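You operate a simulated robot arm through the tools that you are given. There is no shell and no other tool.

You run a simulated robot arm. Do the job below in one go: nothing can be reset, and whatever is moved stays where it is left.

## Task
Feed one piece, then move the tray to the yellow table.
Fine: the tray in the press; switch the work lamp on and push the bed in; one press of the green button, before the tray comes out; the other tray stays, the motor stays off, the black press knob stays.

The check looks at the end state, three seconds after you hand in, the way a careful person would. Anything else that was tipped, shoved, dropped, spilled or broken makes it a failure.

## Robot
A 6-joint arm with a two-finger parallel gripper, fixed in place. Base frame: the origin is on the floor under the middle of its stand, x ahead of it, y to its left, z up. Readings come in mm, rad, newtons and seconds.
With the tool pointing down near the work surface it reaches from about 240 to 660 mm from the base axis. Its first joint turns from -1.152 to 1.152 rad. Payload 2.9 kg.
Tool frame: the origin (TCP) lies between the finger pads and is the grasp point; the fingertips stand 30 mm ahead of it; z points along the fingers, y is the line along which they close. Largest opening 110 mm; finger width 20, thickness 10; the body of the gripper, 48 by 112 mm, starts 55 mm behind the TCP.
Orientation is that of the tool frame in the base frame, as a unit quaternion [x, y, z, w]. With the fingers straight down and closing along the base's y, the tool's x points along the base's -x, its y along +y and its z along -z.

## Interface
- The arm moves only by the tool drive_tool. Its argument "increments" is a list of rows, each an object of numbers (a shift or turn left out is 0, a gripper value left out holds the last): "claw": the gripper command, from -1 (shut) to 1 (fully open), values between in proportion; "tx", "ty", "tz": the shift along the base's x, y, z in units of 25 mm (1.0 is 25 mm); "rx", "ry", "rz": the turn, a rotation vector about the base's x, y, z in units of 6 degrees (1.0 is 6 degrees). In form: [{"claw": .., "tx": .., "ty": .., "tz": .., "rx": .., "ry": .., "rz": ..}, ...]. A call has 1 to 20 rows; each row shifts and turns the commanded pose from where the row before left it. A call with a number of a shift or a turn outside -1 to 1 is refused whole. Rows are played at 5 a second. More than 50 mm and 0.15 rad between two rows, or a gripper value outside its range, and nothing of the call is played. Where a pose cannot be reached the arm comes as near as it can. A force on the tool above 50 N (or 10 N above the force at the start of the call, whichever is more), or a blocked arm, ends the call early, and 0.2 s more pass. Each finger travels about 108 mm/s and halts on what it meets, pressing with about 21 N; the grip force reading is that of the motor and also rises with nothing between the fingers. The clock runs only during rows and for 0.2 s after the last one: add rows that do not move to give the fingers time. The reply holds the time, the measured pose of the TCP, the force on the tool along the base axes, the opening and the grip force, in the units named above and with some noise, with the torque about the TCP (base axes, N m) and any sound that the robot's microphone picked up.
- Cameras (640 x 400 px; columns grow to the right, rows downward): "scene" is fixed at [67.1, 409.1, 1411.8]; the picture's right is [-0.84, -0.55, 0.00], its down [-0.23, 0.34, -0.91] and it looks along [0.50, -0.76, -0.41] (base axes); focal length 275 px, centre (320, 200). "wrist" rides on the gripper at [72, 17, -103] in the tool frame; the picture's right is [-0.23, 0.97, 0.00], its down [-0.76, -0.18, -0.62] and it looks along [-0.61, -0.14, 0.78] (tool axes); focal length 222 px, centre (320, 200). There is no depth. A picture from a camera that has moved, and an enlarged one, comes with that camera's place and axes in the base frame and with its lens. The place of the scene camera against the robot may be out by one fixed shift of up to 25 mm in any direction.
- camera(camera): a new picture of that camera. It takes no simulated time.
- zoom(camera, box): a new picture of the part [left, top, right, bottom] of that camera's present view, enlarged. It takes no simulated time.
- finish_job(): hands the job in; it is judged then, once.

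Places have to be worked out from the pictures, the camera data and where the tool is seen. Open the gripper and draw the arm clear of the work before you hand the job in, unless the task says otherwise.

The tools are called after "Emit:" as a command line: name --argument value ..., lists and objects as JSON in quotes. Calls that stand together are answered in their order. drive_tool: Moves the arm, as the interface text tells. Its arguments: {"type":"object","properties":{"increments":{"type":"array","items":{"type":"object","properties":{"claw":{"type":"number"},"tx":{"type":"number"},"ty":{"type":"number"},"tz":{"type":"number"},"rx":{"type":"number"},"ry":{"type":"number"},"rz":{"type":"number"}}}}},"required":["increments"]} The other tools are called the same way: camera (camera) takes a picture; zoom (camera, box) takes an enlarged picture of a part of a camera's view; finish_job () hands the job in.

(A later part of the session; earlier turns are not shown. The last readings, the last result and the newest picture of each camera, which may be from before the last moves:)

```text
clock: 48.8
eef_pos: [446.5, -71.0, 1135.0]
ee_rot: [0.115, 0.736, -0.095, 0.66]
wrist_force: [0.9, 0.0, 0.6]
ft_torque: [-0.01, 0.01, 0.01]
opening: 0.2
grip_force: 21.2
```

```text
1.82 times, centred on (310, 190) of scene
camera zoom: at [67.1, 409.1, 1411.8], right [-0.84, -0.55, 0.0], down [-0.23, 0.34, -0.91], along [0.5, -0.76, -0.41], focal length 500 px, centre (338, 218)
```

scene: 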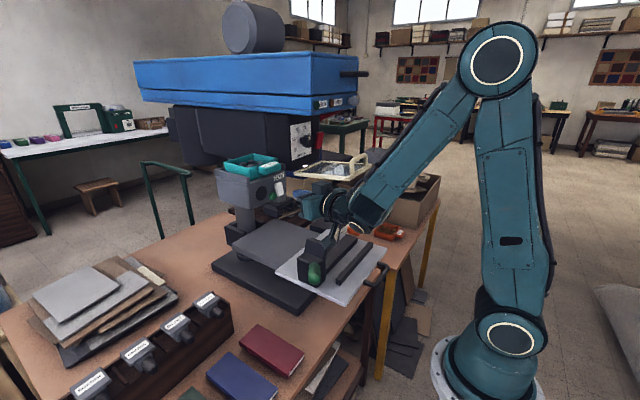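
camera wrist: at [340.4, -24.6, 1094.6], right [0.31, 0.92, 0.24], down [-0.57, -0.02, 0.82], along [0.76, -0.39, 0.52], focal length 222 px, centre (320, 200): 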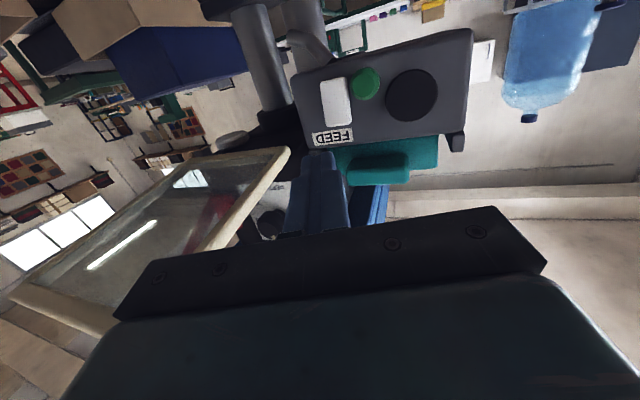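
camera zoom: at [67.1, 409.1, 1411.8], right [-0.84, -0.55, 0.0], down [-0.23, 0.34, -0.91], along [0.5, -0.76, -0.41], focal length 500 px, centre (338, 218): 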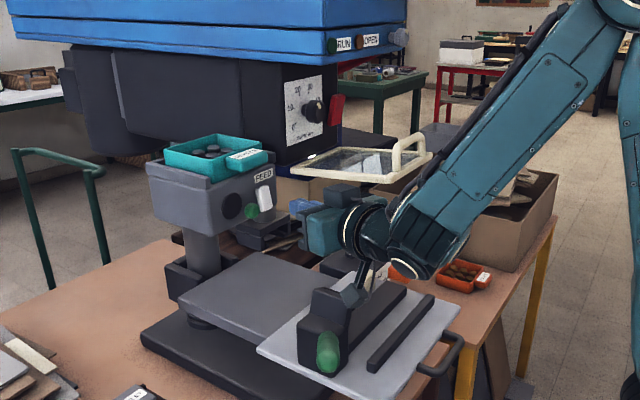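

The lamp lens is glowing, so the work lamp is on and nothing else changed. Next is the bed: I retreat by un-tilting while backing away from the press, toward x≈300, y≈-70.

Emit:
drive_tool --increments '[{"tx": -0.26, "rx": 0.309, "ry": 0.951, "tz": 0.2}, {"tx": -0.26, "rx": 0.309, "ry": 0.951, "tz": 0.2}, {"tx": -0.26, "rx": 0.309, "ry": 0.951, "tz": 0.2}, {"tx": -0.26, "rx": 0.309, "ry": 0.951, "tz": 0.2}, {"tx": -0.26, "rx": 0.309, "ry": 0.951, "tz": 0.2}, {"tx": -0.26, "rx": 0.309, "ry": 0.951, "tz": 0.2}, {"tx": -0.26, "rx": 0.309, "ry": 0.951, "tz": 0.2}, {"tx": -0.26, "rx": 0.309, "ry": 0.951, "tz": 0.2}, {"tx": -0.26, "rx": 0.309, "ry": 0.951, "tz": 0.2}, {"tx": -0.7, "rx": 0.309, "ry": 0.951}, {"tx": -0.7, "rx": 0.309, "ry": 0.951}, {"tx": -0.7, "rx": 0.309, "ry": 0.951}, {"tx": -0.7, "rx": 0.309, "ry": 0.951}, {"tx": -0.7, "rx": 0.309, "ry": 0.951}, {}]'

```text
clock: 52.0
eef_pos: [300.5, -73.0, 1178.8]
ee_rot: [0.161, 0.987, 0.009, -0.002]
wrist_force: [1.2, 0.5, 0.1]
ft_torque: [0.01, 0.02, 0.01]
opening: 0.0
grip_force: 21.5
```

Vertical again at (300, -73, 1179). I undo the yaw, back to x≈262, and move across to y≈-197 in front of the guard.

Emit:
drive_tool --increments '[{"rz": 1, "tx": -0.5}, {"rz": 1, "tx": -0.5}, {"rz": 1.0, "tx": -0.5}, {"ty": -1}, {"ty": -1}, {"ty": -1}, {"ty": -1}, {"ty": -1}, {}]'

Emit:
camera --camera "wrist"

Emit:
camera --camera "scene"

```text
clock: 54.0
eef_pos: [264.1, -197.4, 1179.6]
ee_rot: [0.004, 1.0, 0.008, -0.003]
wrist_force: [-0.3, -1.0, 0.0]
ft_torque: [-0.02, -0.03, -0.02]
opening: 0.1
grip_force: 21.2
```

```text
taken
camera wrist: at [192.6, -182.7, 1282.5], right [0.24, 0.97, 0.01], down [0.76, -0.19, 0.62], along [0.6, -0.14, -0.79], focal length 222 px, centre (320, 200)
```

wrist: 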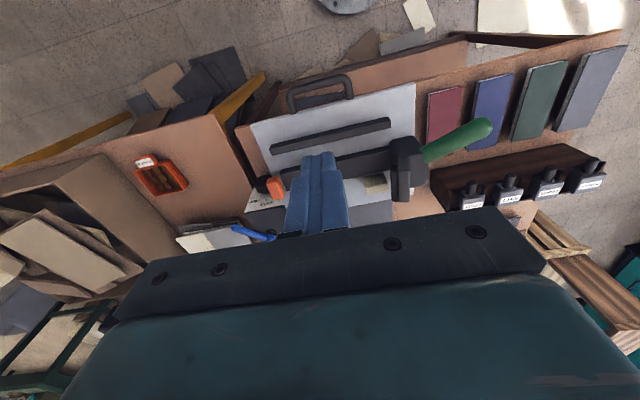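

```text
taken
```

scene: 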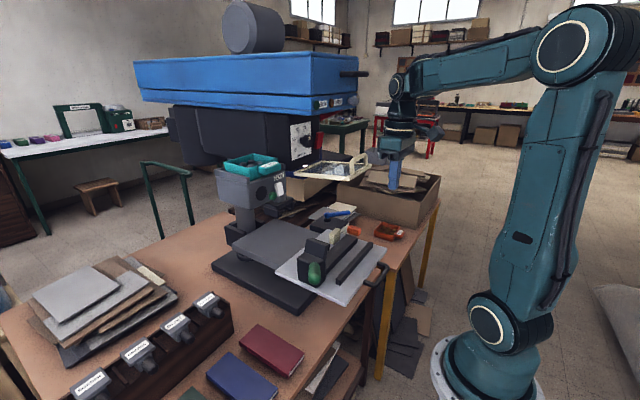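

I back to x≈232 (so I come down on the robot's side of the handle) and descend to z≈1030 for a closer look at the handle.

Emit:
drive_tool --increments '[{"tx": -0.7}, {"tx": -0.6, "tz": -0.5}, {"tz": -1}, {"tz": -1}, {"tz": -1}, {"tz": -1}, {"tz": -1}, {"tz": -0.5}, {}]'

Emit:
camera --camera "wrist"

Emit:
zoom --camera "scene" --box '[260, 190, 440, 310]'

```text
clock: 56.0
eef_pos: [231.0, -197.4, 1029.8]
ee_rot: [0.005, 1.0, 0.008, -0.004]
wrist_force: [0.3, 0.1, 0.2]
ft_torque: [-0.04, 0.0, 0.02]
opening: 0.0
grip_force: 20.7
```

```text
taken
camera wrist: at [159.0, -182.5, 1132.9], right [0.24, 0.97, 0.01], down [0.76, -0.19, 0.62], along [0.6, -0.14, -0.79], focal length 222 px, centre (320, 200)
```

wrist: 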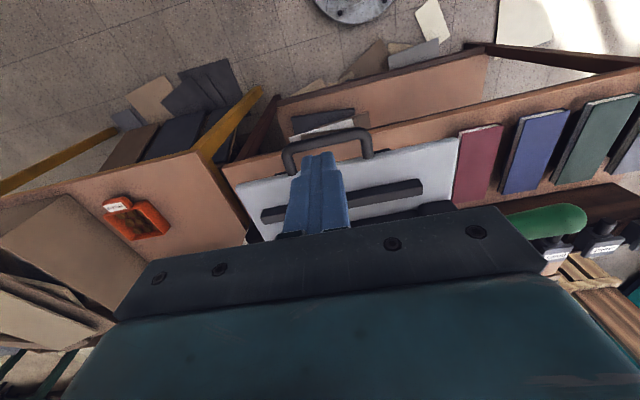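

```text
3.33 times, centred on (350, 250) of scene
camera zoom: at [67.1, 409.1, 1411.8], right [-0.84, -0.55, 0.0], down [-0.23, 0.34, -0.91], along [0.5, -0.76, -0.41], focal length 917 px, centre (220, 33)
```

zoom: 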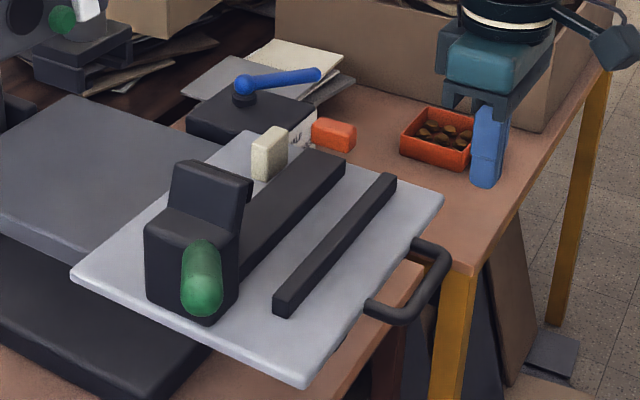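

Wrist views put the handle's outer bar at about (261, -196, 899). I descend another 70 mm at x≈229 to measure closer.

Emit:
drive_tool --increments '[{"tz": -1, "tx": -0.1}, {"tz": -1}, {"tz": -0.8}, {}]'

Emit:
camera --camera "wrist"

Emit:
zoom --camera "scene" --box '[300, 200, 460, 310]'

```text
clock: 57.0
eef_pos: [229.3, -197.9, 959.2]
ee_rot: [0.003, 1.0, 0.008, -0.004]
wrist_force: [0.3, -0.5, 0.0]
ft_torque: [0.01, 0.0, -0.01]
opening: 0.0
grip_force: 21.2
```

```text
taken
camera wrist: at [158.0, -182.6, 1062.6], right [0.24, 0.97, 0.01], down [0.76, -0.19, 0.62], along [0.6, -0.14, -0.79], focal length 222 px, centre (320, 200)
```

wrist: 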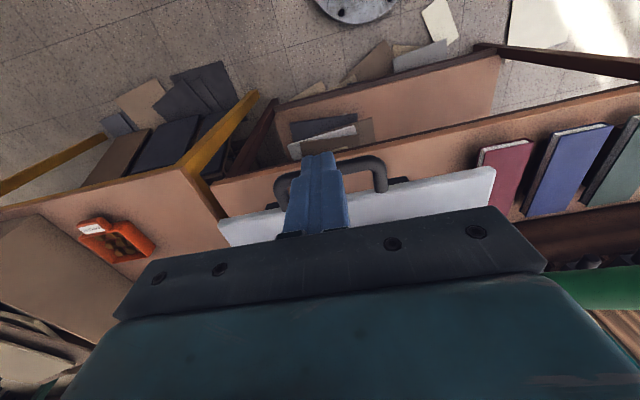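

```text
3.64 times, centred on (380, 255) of scene
camera zoom: at [67.1, 409.1, 1411.8], right [-0.84, -0.55, 0.0], down [-0.23, 0.34, -0.91], along [0.5, -0.76, -0.41], focal length 1000 px, centre (102, 0)
```

zoom: 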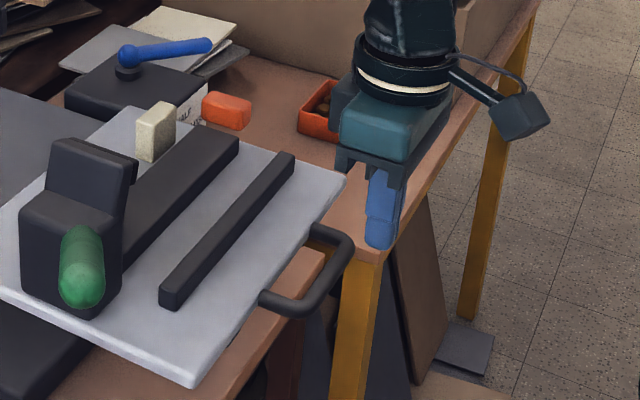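

Both cameras agree on the handle's bar at about x≈264, z≈885, y≈-196. I lower to TCP z≈890 (fingertips at 860) on the robot side of the bar, then approach it.

Emit:
drive_tool --increments '[{"tz": -1}, {"tz": -1}, {"tz": -0.76}, {}]'

Emit:
drive_tool --increments '[{"tx": 0.3}, {"tx": 0.3}, {}]'

Emit:
zoom --camera "scene" --box '[300, 200, 460, 310]'

Emit:
camera --camera "wrist"

```text
clock: 58.0
eef_pos: [227.6, -197.4, 889.5]
ee_rot: [0.003, 1.0, 0.008, -0.003]
wrist_force: [0.6, -0.6, 0.4]
ft_torque: [0.04, -0.03, 0.01]
opening: 0.2
grip_force: 21.5
```

```text
clock: 58.8
eef_pos: [244.8, -197.1, 888.6]
ee_rot: [0.004, 1.0, 0.008, -0.003]
wrist_force: [-0.1, 0.3, -1.4]
ft_torque: [-0.02, -0.04, -0.01]
opening: 0.1
grip_force: 20.8
```

```text
3.64 times, centred on (380, 255) of scene
camera zoom: at [67.1, 409.1, 1411.8], right [-0.84, -0.55, 0.0], down [-0.23, 0.34, -0.91], along [0.5, -0.76, -0.41], focal length 1000 px, centre (102, 0)
```

zoom: 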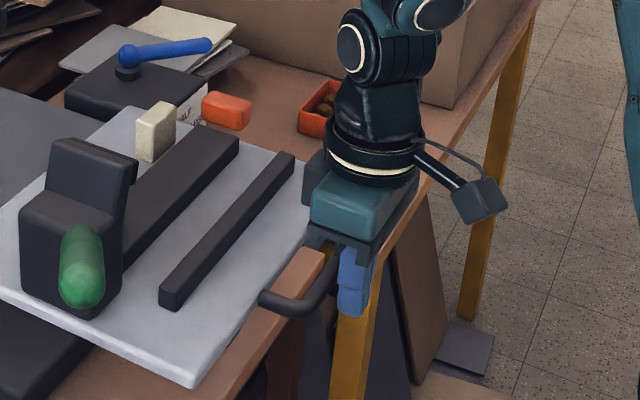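

```text
taken
camera wrist: at [172.1, -181.5, 993.4], right [0.24, 0.97, 0.01], down [0.76, -0.19, 0.62], along [0.6, -0.14, -0.79], focal length 222 px, centre (320, 200)
```

wrist: 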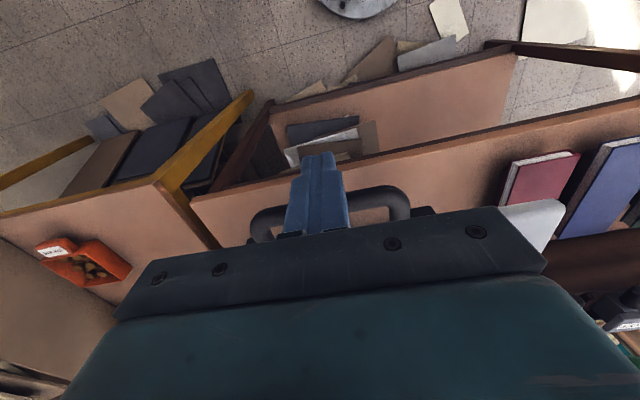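

The finger stands just on the robot side of the handle bar and spans its height. I push in +x in small steps, watching the force.

Emit:
drive_tool --increments '[{"tx": 0.2}, {"tx": 0.2}, {}]'

Emit:
drive_tool --increments '[{"tx": 0.2}, {"tx": 0.2}, {}]'

Emit:
zoom --camera "scene" --box '[260, 190, 440, 310]'

```text
clock: 59.6
eef_pos: [254.4, -198.2, 889.2]
ee_rot: [0.004, 1.0, 0.008, -0.003]
wrist_force: [-1.5, 1.3, -0.1]
ft_torque: [0.04, 0.02, 0.0]
opening: 0.0
grip_force: 20.6
```

```text
clock: 60.4
eef_pos: [263.9, -196.4, 889.8]
ee_rot: [0.005, 1.0, 0.008, -0.002]
wrist_force: [-1.2, 0.4, 0.3]
ft_torque: [-0.01, 0.01, 0.03]
opening: 0.0
grip_force: 21.3
```

```text
3.33 times, centred on (350, 250) of scene
camera zoom: at [67.1, 409.1, 1411.8], right [-0.84, -0.55, 0.0], down [-0.23, 0.34, -0.91], along [0.5, -0.76, -0.41], focal length 917 px, centre (220, 33)
```

zoom: 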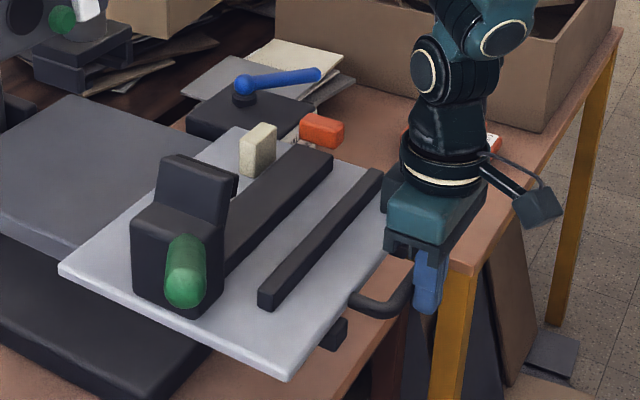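

The bed slides freely (about 1.5 N). I keep pushing in 8 mm rows until it meets its stop, checking along the way.

Emit:
drive_tool --increments '[{"tx": 0.32}, {"tx": 0.32}, {"tx": 0.32}, {"tx": 0.32}, {"tx": 0.32}, {}]'

Emit:
zoom --camera "scene" --box '[240, 170, 440, 310]'

Emit:
camera --camera "wrist"

```text
clock: 61.8
eef_pos: [305.0, -198.7, 889.6]
ee_rot: [0.004, 1.0, 0.008, -0.004]
wrist_force: [-1.7, 0.0, -0.1]
ft_torque: [0.03, 0.04, 0.0]
opening: 0.0
grip_force: 21.1
```

```text
2.86 times, centred on (340, 240) of scene
camera zoom: at [67.1, 409.1, 1411.8], right [-0.84, -0.55, 0.0], down [-0.23, 0.34, -0.91], along [0.5, -0.76, -0.41], focal length 786 px, centre (263, 86)
```

zoom: 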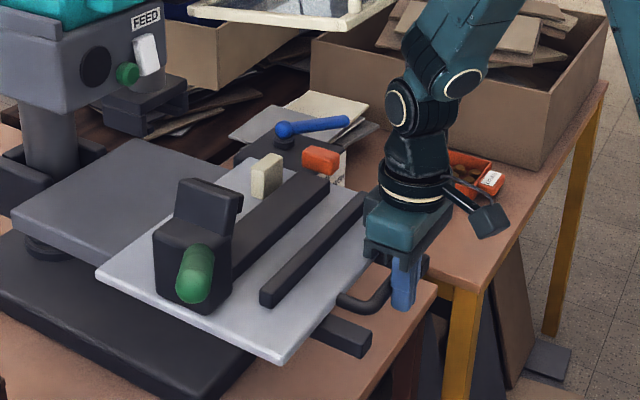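

```text
taken
camera wrist: at [233.2, -182.4, 992.9], right [0.24, 0.97, 0.01], down [0.76, -0.19, 0.62], along [0.6, -0.14, -0.79], focal length 222 px, centre (320, 200)
```

wrist: 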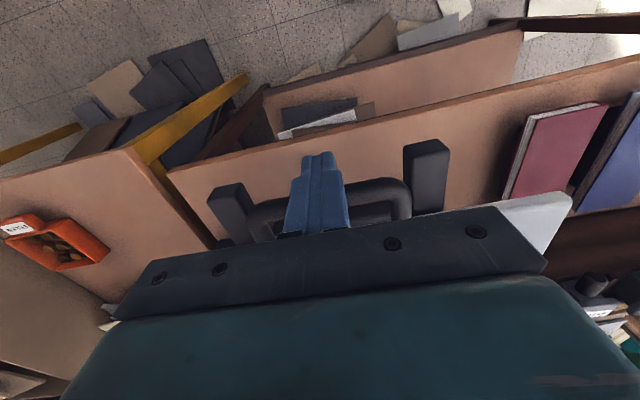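

The bed slides on two rails and needs to go further in, but the upright wrist would soon reach the guard overhead. I back off 10 mm and tilt the tool forward 36° so the wrist stays back and low.

Emit:
drive_tool --increments '[{"tx": -0.4}, {"ry": -1}, {"ry": -1}, {"ry": -1}, {"ry": -1}, {"ry": -1}, {"ry": -1}, {}]'

Emit:
camera --camera "wrist"

Emit:
zoom --camera "scene" --box '[240, 140, 440, 310]'

```text
clock: 63.6
eef_pos: [294.2, -198.0, 889.6]
ee_rot: [0.002, 0.952, 0.009, 0.307]
wrist_force: [-2.1, 1.3, -3.5]
ft_torque: [-0.01, 0.09, -0.04]
opening: 0.1
grip_force: 21.2
```

```text
taken
camera wrist: at [175.2, -182.1, 931.1], right [0.18, 0.97, 0.15], down [0.26, -0.2, 0.95], along [0.95, -0.14, -0.28], focal length 222 px, centre (320, 200)
```

wrist: 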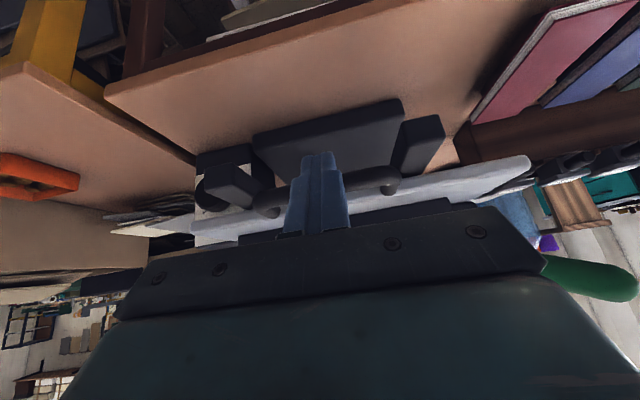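

```text
2.35 times, centred on (340, 225) of scene
camera zoom: at [67.1, 409.1, 1411.8], right [-0.84, -0.55, 0.0], down [-0.23, 0.34, -0.91], along [0.5, -0.76, -0.41], focal length 647 px, centre (273, 141)
```

zoom: 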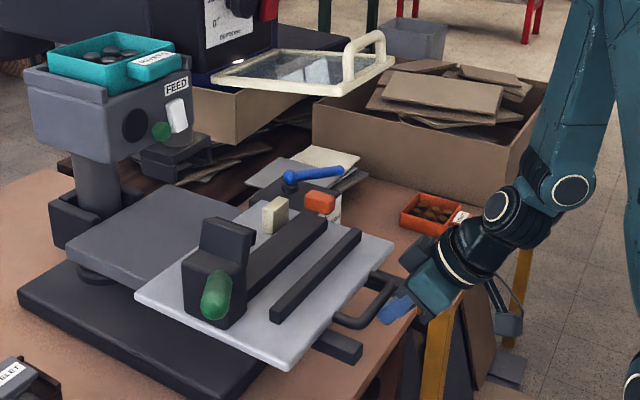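

There is a small force (-3.5 N in z), so I check how the finger sits against the handle before pushing.

Emit:
zoom --camera "wrist" --box '[180, 80, 460, 250]'

Emit:
zoom --camera "scene" --box '[350, 240, 430, 300]'

```text
2.29 times, centred on (320, 165) of wrist
camera zoom: at [175.2, -182.1, 931.1], right [0.18, 0.97, 0.15], down [0.26, -0.2, 0.95], along [0.95, -0.14, -0.28], focal length 508 px, centre (320, 280)
```

zoom: 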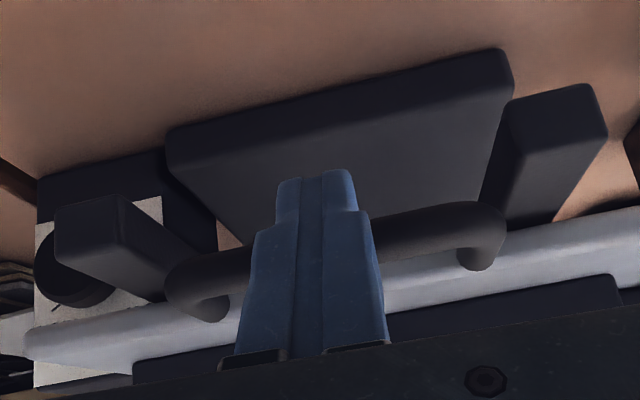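

```text
6.67 times, centred on (390, 270) of scene
camera zoom: at [67.1, 409.1, 1411.8], right [-0.84, -0.55, 0.0], down [-0.23, 0.34, -0.91], along [0.5, -0.76, -0.41], focal length 1834 px, centre (-147, -267)
```

zoom: 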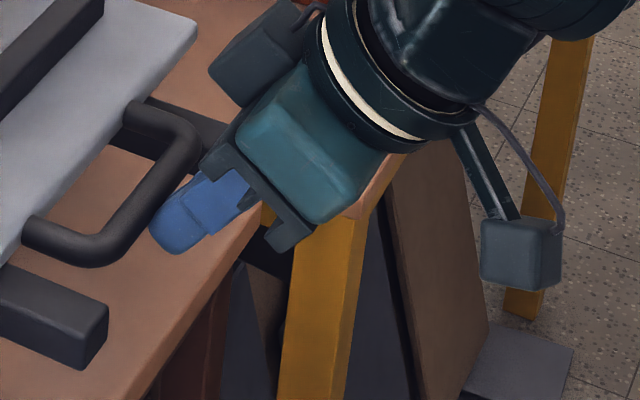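

The finger is at the bar, between the rails, with the wrist well back. I push on in 8 mm rows.

Emit:
drive_tool --increments '[{"tx": 0.3}, {"tx": 0.3}, {"tx": 0.3}, {"tx": 0.3}, {}]'

Emit:
drive_tool --increments '[{"tx": 0.3}, {"tx": 0.3}, {"tx": 0.3}, {"tx": 0.3}, {}]'

Emit:
zoom --camera "scene" --box '[240, 140, 440, 310]'

```text
clock: 64.8
eef_pos: [324.8, -197.9, 890.0]
ee_rot: [0.003, 0.952, 0.008, 0.306]
wrist_force: [-2.3, 0.1, -2.7]
ft_torque: [0.07, 0.05, 0.0]
opening: 0.0
grip_force: 20.8
```

```text
clock: 66.0
eef_pos: [354.3, -198.1, 890.8]
ee_rot: [0.001, 0.952, 0.01, 0.306]
wrist_force: [-1.9, 1.0, -1.5]
ft_torque: [-0.01, 0.06, 0.05]
opening: 0.0
grip_force: 20.6
```

```text
2.35 times, centred on (340, 225) of scene
camera zoom: at [67.1, 409.1, 1411.8], right [-0.84, -0.55, 0.0], down [-0.23, 0.34, -0.91], along [0.5, -0.76, -0.41], focal length 647 px, centre (273, 141)
```

zoom: 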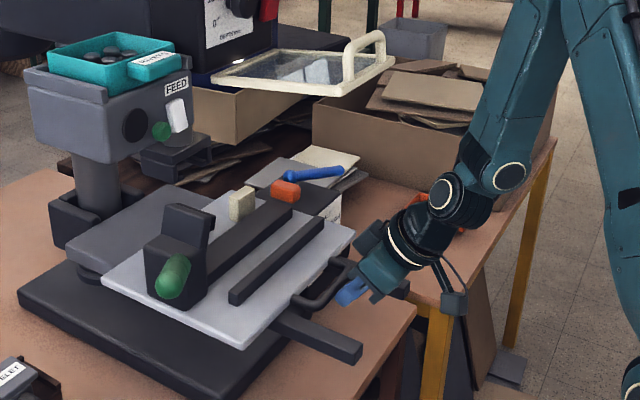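

Still sliding at about 2 N, with the orange paddle passing clear of the box and lever. I continue.

Emit:
drive_tool --increments '[{"tx": 0.3}, {"tx": 0.3}, {"tx": 0.3}, {"tx": 0.3}, {}]'

Emit:
zoom --camera "scene" --box '[240, 140, 440, 310]'

Emit:
camera --camera "wrist"

```text
clock: 67.2
eef_pos: [383.5, -198.7, 891.2]
ee_rot: [0.003, 0.952, 0.008, 0.306]
wrist_force: [-1.6, -0.3, -2.0]
ft_torque: [-0.02, 0.05, -0.01]
opening: 0.1
grip_force: 21.2
```

```text
2.35 times, centred on (340, 225) of scene
camera zoom: at [67.1, 409.1, 1411.8], right [-0.84, -0.55, 0.0], down [-0.23, 0.34, -0.91], along [0.5, -0.76, -0.41], focal length 647 px, centre (273, 141)
```

zoom: 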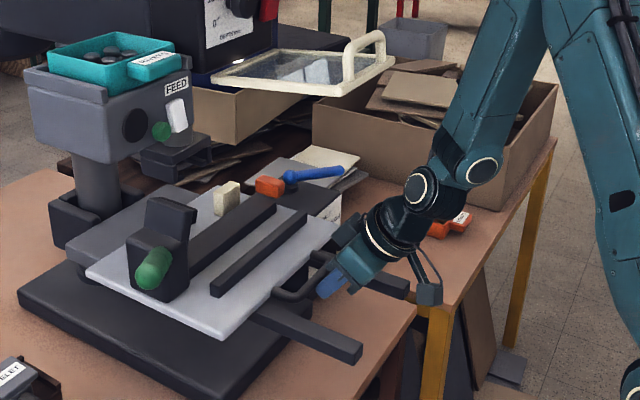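

```text
taken
camera wrist: at [264.5, -183.4, 932.3], right [0.18, 0.97, 0.15], down [0.26, -0.19, 0.95], along [0.95, -0.14, -0.28], focal length 222 px, centre (320, 200)
```

wrist: 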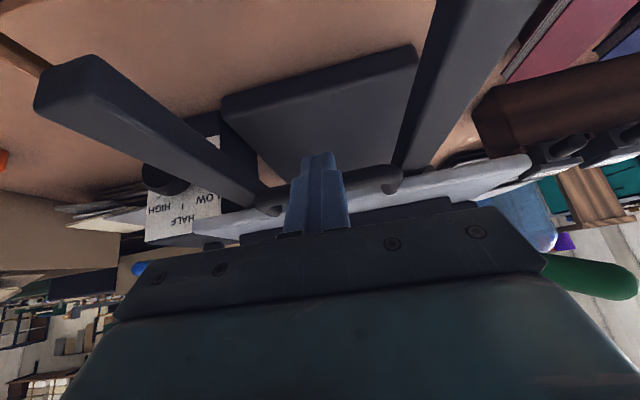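

Continuing the push in smaller groups, watching for the stop.

Emit:
drive_tool --increments '[{"tx": 0.25}, {"tx": 0.25}, {"tx": 0.25}, {}]'

Emit:
drive_tool --increments '[{"tx": 0.25}, {"tx": 0.25}, {"tx": 0.25}, {}]'

Emit:
zoom --camera "scene" --box '[240, 140, 440, 310]'

```text
clock: 68.2
eef_pos: [402.7, -198.6, 890.8]
ee_rot: [0.001, 0.952, 0.009, 0.305]
wrist_force: [-1.3, 1.0, -0.5]
ft_torque: [-0.02, 0.07, 0.01]
opening: 0.0
grip_force: 21.2
```

```text
clock: 69.2
eef_pos: [420.1, -196.4, 890.9]
ee_rot: [0.002, 0.952, 0.009, 0.306]
wrist_force: [-2.0, 1.1, -2.3]
ft_torque: [0.0, 0.04, 0.0]
opening: 0.1
grip_force: 21.1
```

```text
2.35 times, centred on (340, 225) of scene
camera zoom: at [67.1, 409.1, 1411.8], right [-0.84, -0.55, 0.0], down [-0.23, 0.34, -0.91], along [0.5, -0.76, -0.41], focal length 647 px, centre (273, 141)
```

zoom: 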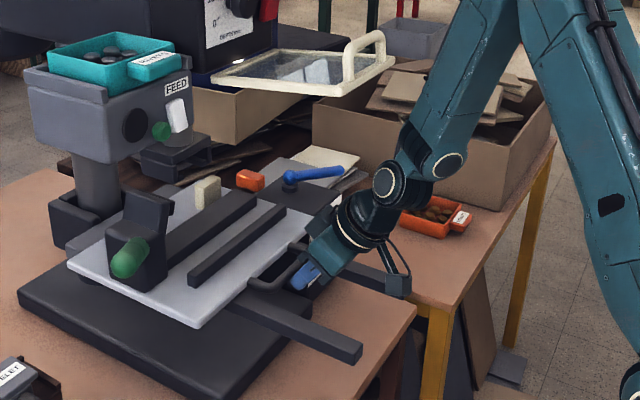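

The plate is nearly over the block. I zoom to judge the remaining travel and the clearance between forearm and guard.

Emit:
zoom --camera "scene" --box '[240, 200, 400, 300]'

Emit:
zoom --camera "scene" --box '[320, 120, 480, 240]'

Emit:
camera --camera "wrist"

```text
4.00 times, centred on (320, 250) of scene
camera zoom: at [67.1, 409.1, 1411.8], right [-0.84, -0.55, 0.0], down [-0.23, 0.34, -0.91], along [0.5, -0.76, -0.41], focal length 1100 px, centre (320, 0)
```

zoom: 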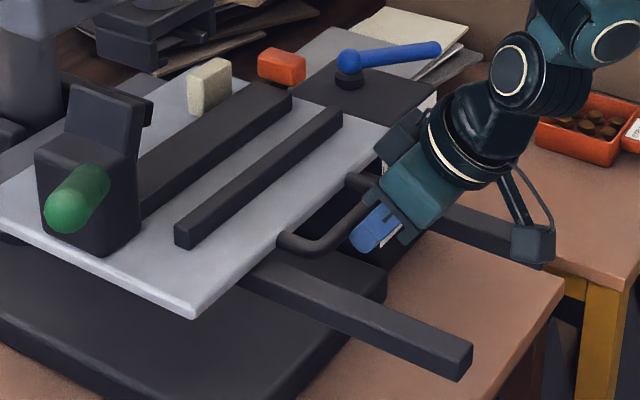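

```text
3.33 times, centred on (400, 180) of scene
camera zoom: at [67.1, 409.1, 1411.8], right [-0.84, -0.55, 0.0], down [-0.23, 0.34, -0.91], along [0.5, -0.76, -0.41], focal length 917 px, centre (53, 267)
```

zoom: 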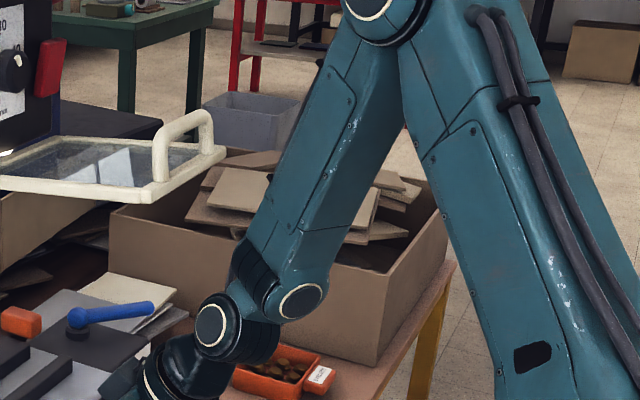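

```text
taken
camera wrist: at [301.9, -181.5, 932.0], right [0.18, 0.97, 0.15], down [0.26, -0.2, 0.95], along [0.95, -0.13, -0.28], focal length 222 px, centre (320, 200)
```

wrist: 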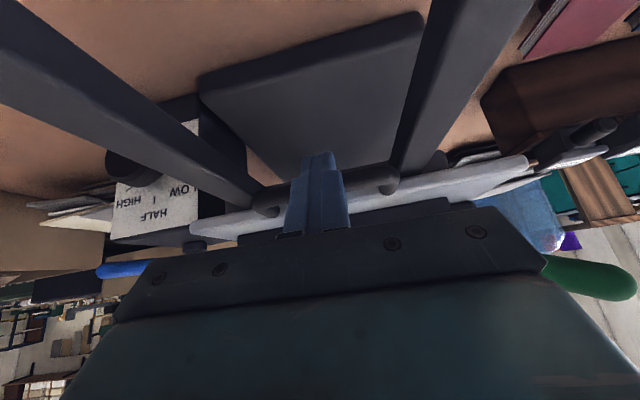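

I zoom on the rear edge of the plate to see how much travel is left.

Emit:
zoom --camera "scene" --box '[225, 190, 345, 270]'

```text
5.00 times, centred on (285, 230) of scene
camera zoom: at [67.1, 409.1, 1411.8], right [-0.84, -0.55, 0.0], down [-0.23, 0.34, -0.91], along [0.5, -0.76, -0.41], focal length 1376 px, centre (495, 50)
```

zoom: 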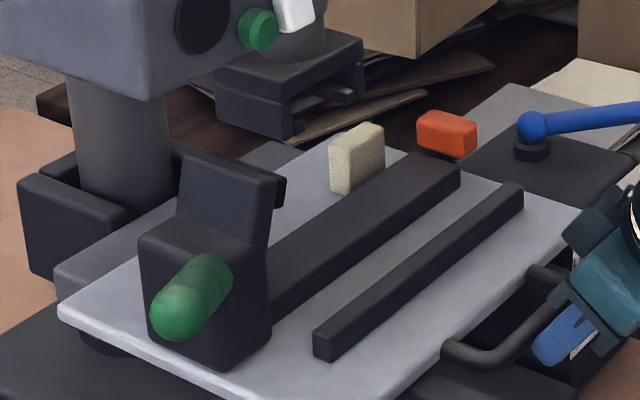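

About 30–60 mm of travel seems left. To keep the forearm clear of the guard, I back off 12 mm, raise 12 mm and tilt to 54°, so the fingertip meets the bar at its height.

Emit:
drive_tool --increments '[{"tx": -0.5}, {"tz": 0.5}, {"ry": -1}, {"ry": -1}, {"ry": -1}, {}]'

Emit:
zoom --camera "wrist" --box '[180, 80, 460, 250]'

Emit:
zoom --camera "scene" --box '[320, 220, 420, 290]'

```text
clock: 70.6
eef_pos: [407.2, -197.6, 903.0]
ee_rot: [0.001, 0.892, 0.009, 0.451]
wrist_force: [-1.0, 0.2, -0.1]
ft_torque: [0.0, 0.0, 0.01]
opening: 0.3
grip_force: 20.8
```

```text
2.29 times, centred on (320, 165) of wrist
camera zoom: at [282.6, -182.4, 905.1], right [0.13, 0.97, 0.2], down [-0.05, -0.19, 0.98], along [0.99, -0.14, 0.02], focal length 508 px, centre (320, 280)
```

zoom: 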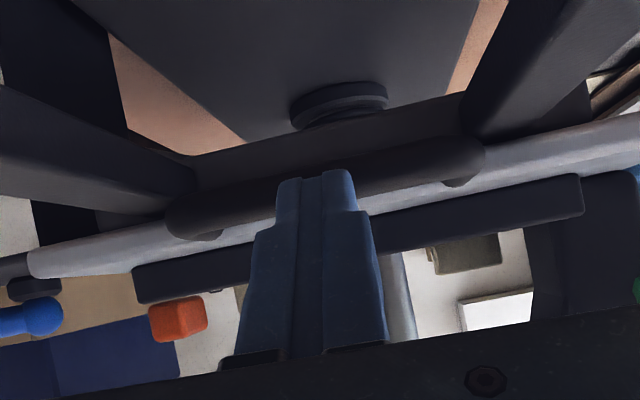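

```text
5.71 times, centred on (370, 255) of scene
camera zoom: at [67.1, 409.1, 1411.8], right [-0.84, -0.55, 0.0], down [-0.23, 0.34, -0.91], along [0.5, -0.76, -0.41], focal length 1572 px, centre (34, -114)
```

zoom: 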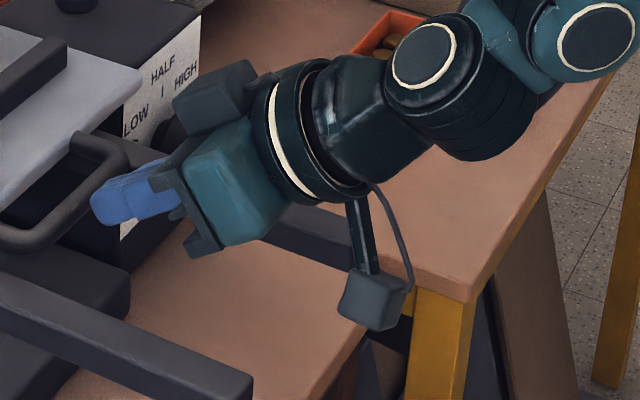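

The tip is lined up with the bar and the wrist is well clear of the guard. I push on in 5 mm rows.

Emit:
drive_tool --increments '[{"tx": 0.2}, {"tx": 0.2}, {"tx": 0.2}, {}]'

Emit:
drive_tool --increments '[{"tx": 0.2}, {"tx": 0.2}, {"tx": 0.2}, {}]'

Emit:
zoom --camera "scene" --box '[225, 190, 385, 290]'

```text
clock: 71.6
eef_pos: [423.5, -199.7, 902.3]
ee_rot: [0.001, 0.892, 0.009, 0.452]
wrist_force: [-1.3, -0.6, 0.6]
ft_torque: [-0.02, 0.03, -0.03]
opening: 0.1
grip_force: 21.3
```

```text
clock: 72.6
eef_pos: [439.3, -198.2, 902.7]
ee_rot: [0.001, 0.892, 0.009, 0.452]
wrist_force: [-1.7, -1.3, 1.7]
ft_torque: [-0.04, -0.01, -0.05]
opening: 0.0
grip_force: 20.4
```

```text
4.00 times, centred on (305, 240) of scene
camera zoom: at [67.1, 409.1, 1411.8], right [-0.84, -0.55, 0.0], down [-0.23, 0.34, -0.91], along [0.5, -0.76, -0.41], focal length 1100 px, centre (380, 40)
```

zoom: 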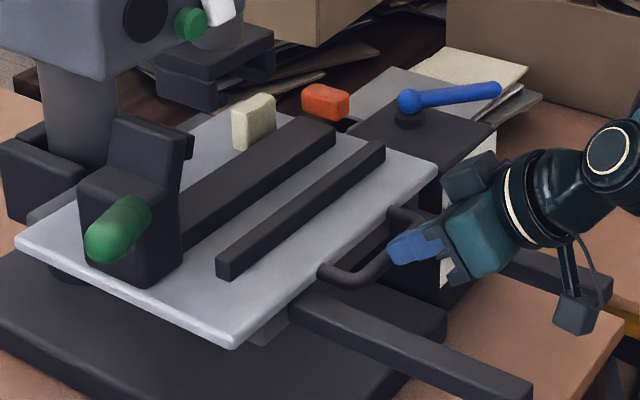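

Still sliding. I keep pushing in short groups.

Emit:
drive_tool --increments '[{"tx": 0.2}, {"tx": 0.2}, {"tx": 0.2}, {}]'

Emit:
zoom --camera "scene" --box '[225, 190, 385, 290]'

```text
clock: 73.6
eef_pos: [455.0, -197.2, 902.1]
ee_rot: [0.001, 0.892, 0.009, 0.451]
wrist_force: [-0.3, 0.0, -0.3]
ft_torque: [0.03, 0.0, 0.0]
opening: 0.1
grip_force: 21.5
```

```text
4.00 times, centred on (305, 240) of scene
camera zoom: at [67.1, 409.1, 1411.8], right [-0.84, -0.55, 0.0], down [-0.23, 0.34, -0.91], along [0.5, -0.76, -0.41], focal length 1100 px, centre (380, 40)
```

zoom: 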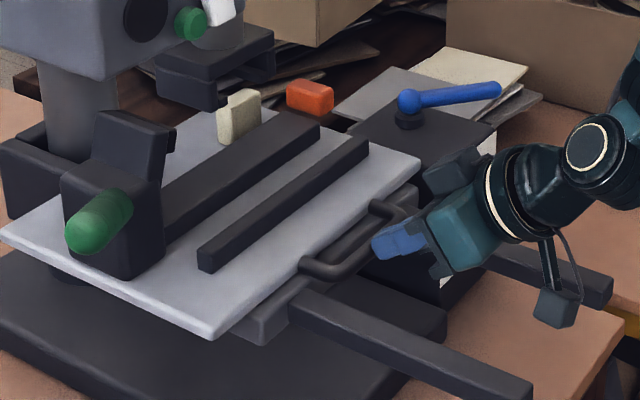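

The plate keeps moving in. I push further.

Emit:
drive_tool --increments '[{"tx": 0.2}, {"tx": 0.2}, {}]'

Emit:
drive_tool --increments '[{"tx": 0.2}, {"tx": 0.2}, {}]'

Emit:
zoom --camera "scene" --box '[225, 190, 385, 290]'

```text
clock: 74.2
eef_pos: [458.2, -198.2, 901.0]
ee_rot: [0.001, 0.894, 0.01, 0.448]
wrist_force: [-20.3, 2.8, 15.4]
ft_torque: [-0.08, 0.03, 0.02]
opening: 0.0
grip_force: 21.4
stopped in row 3: the force on the tool passed its limit at 60 N (the readings are from after the stop); the commanded pose is now the measured one
```

```text
clock: 74.5
eef_pos: [457.1, -198.0, 902.3]
ee_rot: [0.003, 0.895, 0.009, 0.446]
wrist_force: [-20.5, 2.7, 15.0]
ft_torque: [-0.06, 0.02, 0.0]
opening: 0.0
grip_force: 21.0
stopped in row 1: the force on the tool passed its limit at 63 N (the readings are from after the stop); the commanded pose is now the measured one
```

```text
4.00 times, centred on (305, 240) of scene
camera zoom: at [66.4, 409.3, 1411.8], right [-0.84, -0.55, 0.0], down [-0.22, 0.34, -0.91], along [0.5, -0.76, -0.41], focal length 1100 px, centre (380, 40)
```

zoom: 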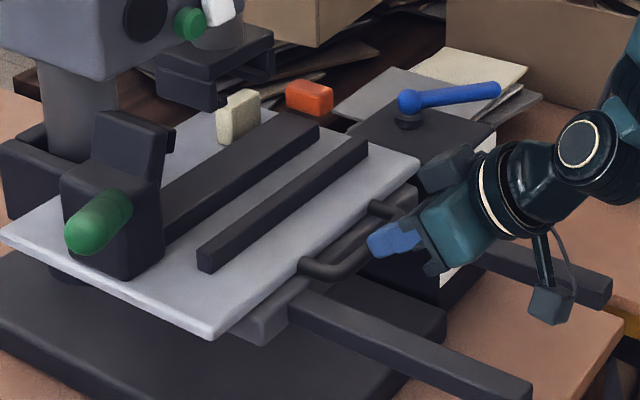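

The force spiked to 60 N with the plate no longer moving, so the bed is at its inner stop. I back off and check that it stays in and nothing is wedged.

Emit:
drive_tool --increments '[{"tx": -0.4}, {"tx": -0.6}, {"tx": -0.8}, {}]'

Emit:
camera --camera "wrist"

Emit:
zoom --camera "scene" --box '[225, 170, 385, 290]'

Emit:
zoom --camera "scene" --box '[240, 190, 320, 240]'

```text
clock: 75.5
eef_pos: [415.1, -199.0, 899.4]
ee_rot: [0.002, 0.895, 0.009, 0.446]
wrist_force: [-0.4, -0.5, -0.5]
ft_torque: [0.01, -0.06, 0.02]
opening: 0.2
grip_force: 20.5
```

```text
taken
camera wrist: at [288.8, -182.8, 904.0], right [0.13, 0.97, 0.2], down [-0.04, -0.2, 0.98], along [0.99, -0.14, 0.01], focal length 222 px, centre (320, 200)
```

wrist: 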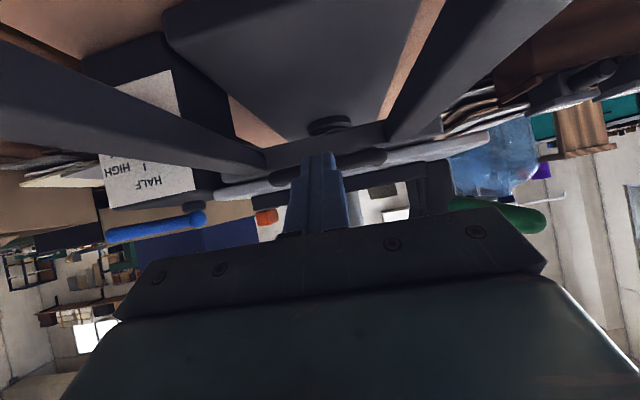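

```text
3.33 times, centred on (305, 230) of scene
camera zoom: at [67.1, 409.1, 1411.8], right [-0.84, -0.55, 0.0], down [-0.23, 0.34, -0.91], along [0.5, -0.76, -0.41], focal length 917 px, centre (370, 100)
```

zoom: 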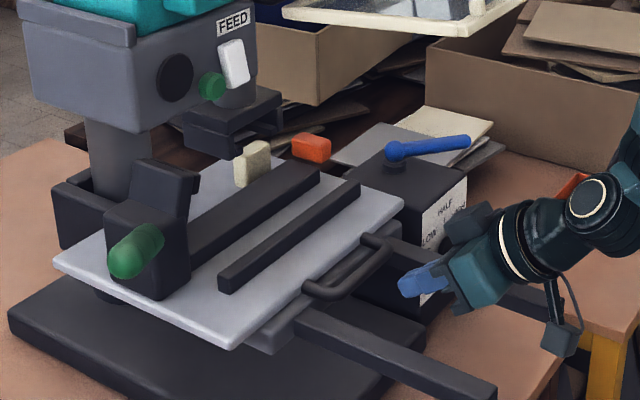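

```text
8.00 times, centred on (280, 215) of scene
camera zoom: at [67.1, 409.1, 1411.8], right [-0.84, -0.55, 0.0], down [-0.23, 0.34, -0.91], along [0.5, -0.76, -0.41], focal length 2201 px, centre (640, 80)
```

zoom: 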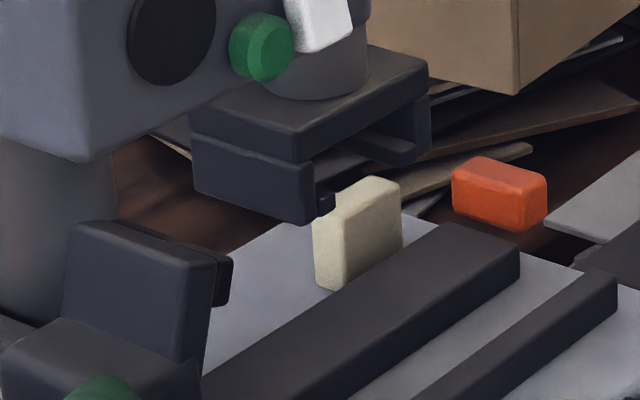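

The bed stays in at its stop. Next is the green button: I rise to z≈1000 and move to y≈-53 in the now-empty space in front of the bed, staying below and in front of the guard.

Emit:
drive_tool --increments '[{"tz": 1}, {"tz": 1}, {"tz": 1}, {"tz": 1}, {"ty": 1}, {"ty": 1}, {"ty": 1}, {"ty": 1}, {"ty": 1}, {"ty": 0.84}, {}]'

Emit:
drive_tool --increments '[{"ry": -1, "tz": 0.8}, {"ry": -1, "tz": 0.8}, {"ry": -1, "tz": 0.8}, {"ry": -1, "tz": 0.8}, {"ry": -1, "tz": 0.8}, {"tz": 0.8}, {}]'

Emit:
camera --camera "wrist"

Emit:
zoom --camera "scene" --box '[225, 150, 385, 250]'

```text
clock: 78.0
eef_pos: [415.3, -53.0, 1002.2]
ee_rot: [0.003, 0.895, 0.009, 0.446]
wrist_force: [-0.6, 0.2, -0.3]
ft_torque: [0.02, -0.02, -0.01]
opening: 0.0
grip_force: 20.9
```

```text
clock: 79.5
eef_pos: [441.3, -58.4, 1128.3]
ee_rot: [0.0, 0.749, 0.01, 0.663]
wrist_force: [0.2, -0.8, -0.4]
ft_torque: [0.01, 0.01, 0.01]
opening: 0.0
grip_force: 20.7
out of reach, approached as far as the arm can: row 2, 3, 4, 5
```

```text
taken
camera wrist: at [329.9, -41.7, 1069.1], right [0.02, 0.97, 0.24], down [-0.52, -0.2, 0.83], along [0.85, -0.14, 0.51], focal length 222 px, centre (320, 200)
```

wrist: 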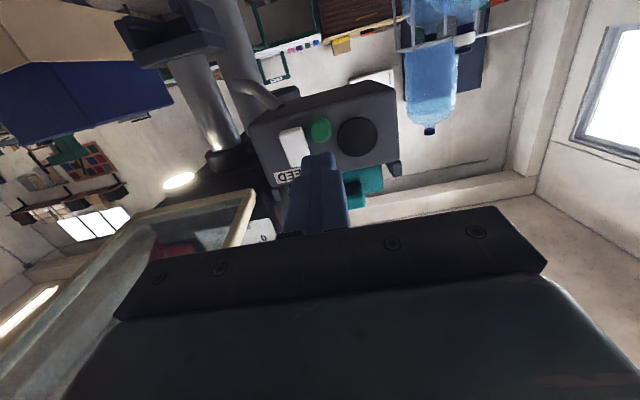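

```text
4.00 times, centred on (305, 200) of scene
camera zoom: at [67.1, 409.1, 1411.8], right [-0.84, -0.55, 0.0], down [-0.23, 0.34, -0.91], along [0.5, -0.76, -0.41], focal length 1100 px, centre (380, 200)
```

zoom: 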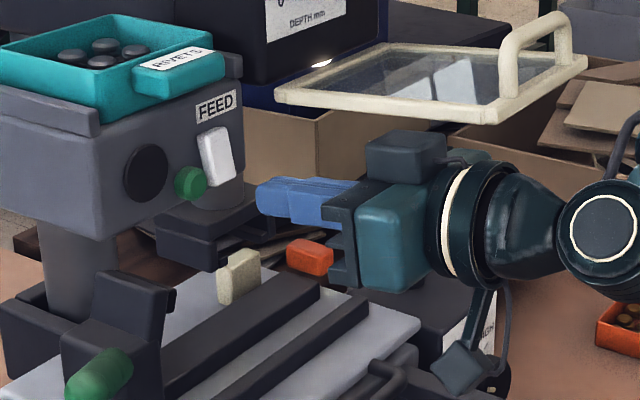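

Now nearly horizontal at (441, -58, 1128), with the lamp still lit. I zoom to align with the green button.

Emit:
zoom --camera "wrist" --box '[250, 70, 410, 200]'

Emit:
zoom --camera "scene" --box '[255, 170, 325, 215]'

```text
3.08 times, centred on (330, 135) of wrist
camera zoom: at [329.9, -41.7, 1069.1], right [0.02, 0.97, 0.24], down [-0.52, -0.2, 0.83], along [0.85, -0.14, 0.51], focal length 684 px, centre (289, 400)
```

zoom: 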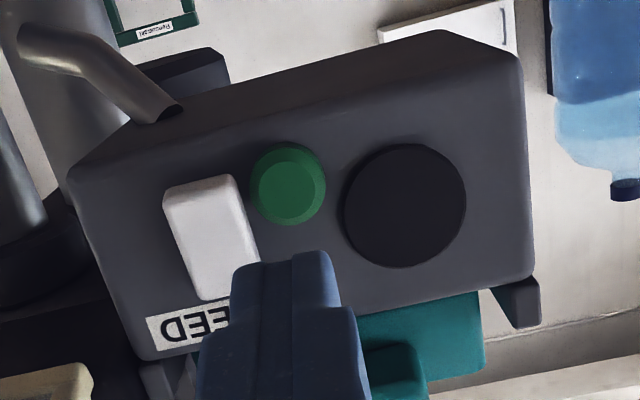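

```text
8.89 times, centred on (290, 192) of scene
camera zoom: at [67.1, 409.1, 1411.8], right [-0.84, -0.55, 0.0], down [-0.23, 0.34, -0.91], along [0.5, -0.76, -0.41], focal length 2445 px, centre (587, 267)
```

zoom: 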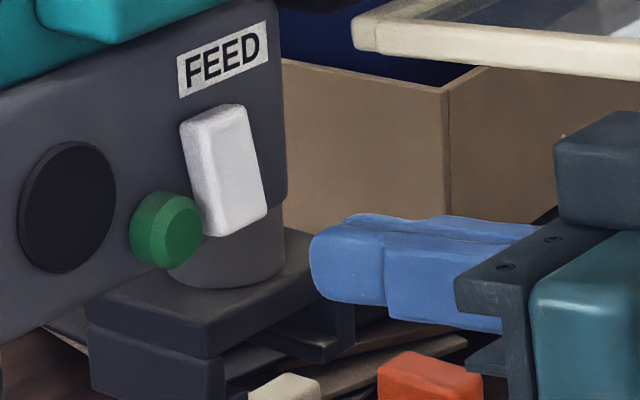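

Using the earlier paddle contact as a height reference, the button center is about (518, -56, 1113). I shift to tip y≈-52.5, z≈1114 to stay clear of the white paddle, and advance to about 12 mm short of it.

Emit:
drive_tool --increments '[{"ty": 0.24, "tz": -0.42}, {"tx": 0.6}, {"tx": 0.6}, {}]'

Emit:
zoom --camera "wrist" --box '[250, 70, 410, 200]'

Emit:
zoom --camera "scene" --box '[255, 170, 325, 215]'

```text
clock: 80.5
eef_pos: [472.4, -52.7, 1118.1]
ee_rot: [0.0, 0.749, 0.009, 0.663]
wrist_force: [1.1, -0.6, 0.6]
ft_torque: [0.01, 0.01, 0.0]
opening: 0.3
grip_force: 20.5
```

```text
3.08 times, centred on (330, 135) of wrist
camera zoom: at [360.4, -36.0, 1058.3], right [0.02, 0.97, 0.24], down [-0.52, -0.2, 0.83], along [0.85, -0.14, 0.51], focal length 684 px, centre (289, 400)
```

zoom: 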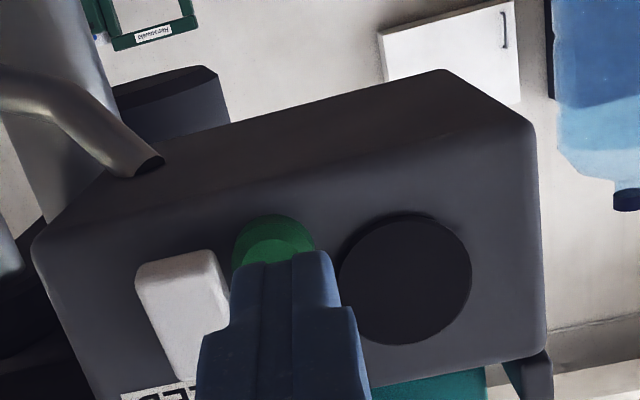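

```text
8.89 times, centred on (290, 192) of scene
camera zoom: at [67.1, 409.1, 1411.8], right [-0.84, -0.55, 0.0], down [-0.23, 0.34, -0.91], along [0.5, -0.76, -0.41], focal length 2445 px, centre (587, 267)
```

zoom: 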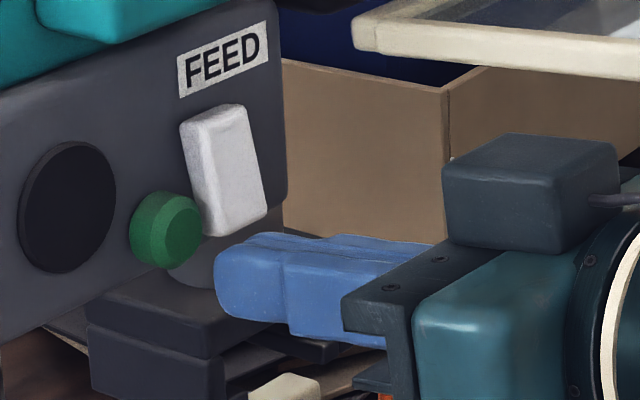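

Wrist view puts the button center near z≈1114 and the scene view near 1122. I aim the tip at z≈1117 to suit both, with 7 mm of side clearance to the white paddle. I advance 10 mm, then in 2 mm steps until a click.

Emit:
drive_tool --increments '[{"tz": 0.1, "tx": 0.2}, {"tx": 0.2}, {}]'

Emit:
drive_tool --increments '[{"tx": 0.1}, {}]'

```text
clock: 81.3
eef_pos: [482.5, -52.1, 1120.8]
ee_rot: [0.0, 0.749, 0.009, 0.663]
wrist_force: [0.4, -0.2, -0.5]
ft_torque: [0.03, 0.04, 0.01]
opening: 0.0
grip_force: 21.0
```

```text
clock: 82.0
eef_pos: [484.3, -52.0, 1120.7]
ee_rot: [0.001, 0.749, 0.009, 0.663]
wrist_force: [0.3, 0.5, 1.0]
ft_torque: [0.0, 0.01, -0.03]
opening: 0.3
grip_force: 21.2
```

No contact yet (tip x≈514). I continue with single 2.5 mm steps.

Emit:
drive_tool --increments '[{"tx": 0.1}, {}]'

Emit:
zoom --camera "scene" --box '[255, 170, 325, 215]'

Emit:
zoom --camera "wrist" --box '[250, 100, 410, 200]'

```text
clock: 82.5
eef_pos: [487.2, -53.2, 1122.4]
ee_rot: [0.001, 0.749, 0.009, 0.663]
wrist_force: [-1.1, -0.1, 0.0]
ft_torque: [0.02, 0.03, -0.01]
opening: 0.3
grip_force: 21.1
```

```text
8.89 times, centred on (290, 192) of scene
camera zoom: at [67.1, 409.1, 1411.8], right [-0.84, -0.55, 0.0], down [-0.23, 0.34, -0.91], along [0.5, -0.76, -0.41], focal length 2445 px, centre (587, 267)
```

zoom: 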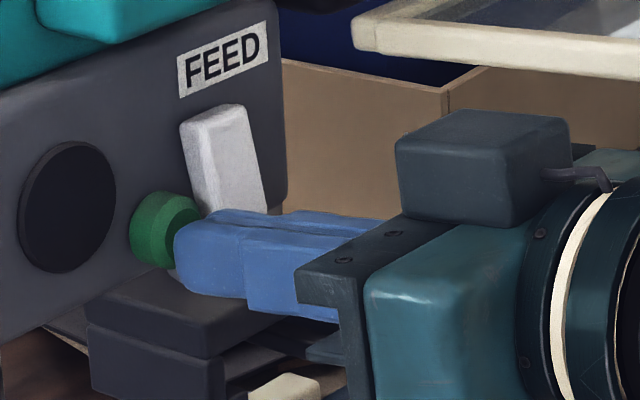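

```text
4.00 times, centred on (330, 150) of wrist
camera zoom: at [375.6, -36.6, 1061.7], right [0.02, 0.97, 0.24], down [-0.52, -0.2, 0.83], along [0.85, -0.14, 0.51], focal length 888 px, centre (280, 400)
```

zoom: 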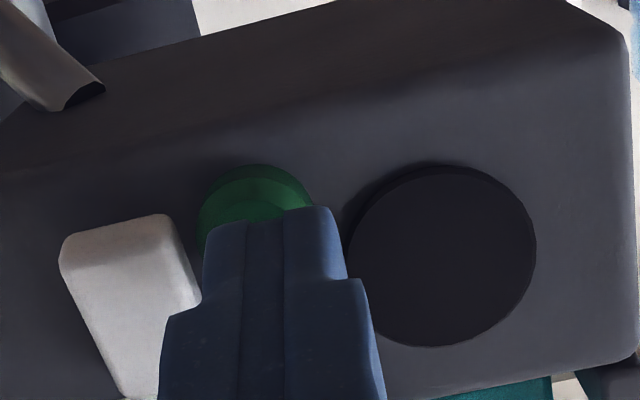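

The tip is about to touch the button, centered within 2 mm laterally. I step on in 2 mm increments.

Emit:
drive_tool --increments '[{"tx": 0.08}, {}]'

```text
clock: 83.2
eef_pos: [488.0, -52.0, 1121.3]
ee_rot: [0.0, 0.748, 0.009, 0.664]
wrist_force: [0.9, 0.1, -0.1]
ft_torque: [0.02, 0.05, -0.02]
opening: 0.1
grip_force: 21.4
```

No contact force or sound yet, so another 2 mm.

Emit:
drive_tool --increments '[{"tx": 0.08}, {}]'

```text
clock: 83.8
eef_pos: [490.6, -51.7, 1120.9]
ee_rot: [0.001, 0.749, 0.008, 0.663]
wrist_force: [-0.1, 0.6, 0.3]
ft_torque: [0.01, -0.02, -0.03]
opening: 0.0
grip_force: 21.3
```

Still free. Another 2 mm.

Emit:
drive_tool --increments '[{"tx": 0.08}, {}]'

```text
clock: 84.3
eef_pos: [492.6, -52.1, 1120.6]
ee_rot: [0.0, 0.749, 0.009, 0.663]
wrist_force: [0.3, -0.9, -0.1]
ft_torque: [0.0, 0.03, 0.02]
opening: 0.0
grip_force: 20.9
```

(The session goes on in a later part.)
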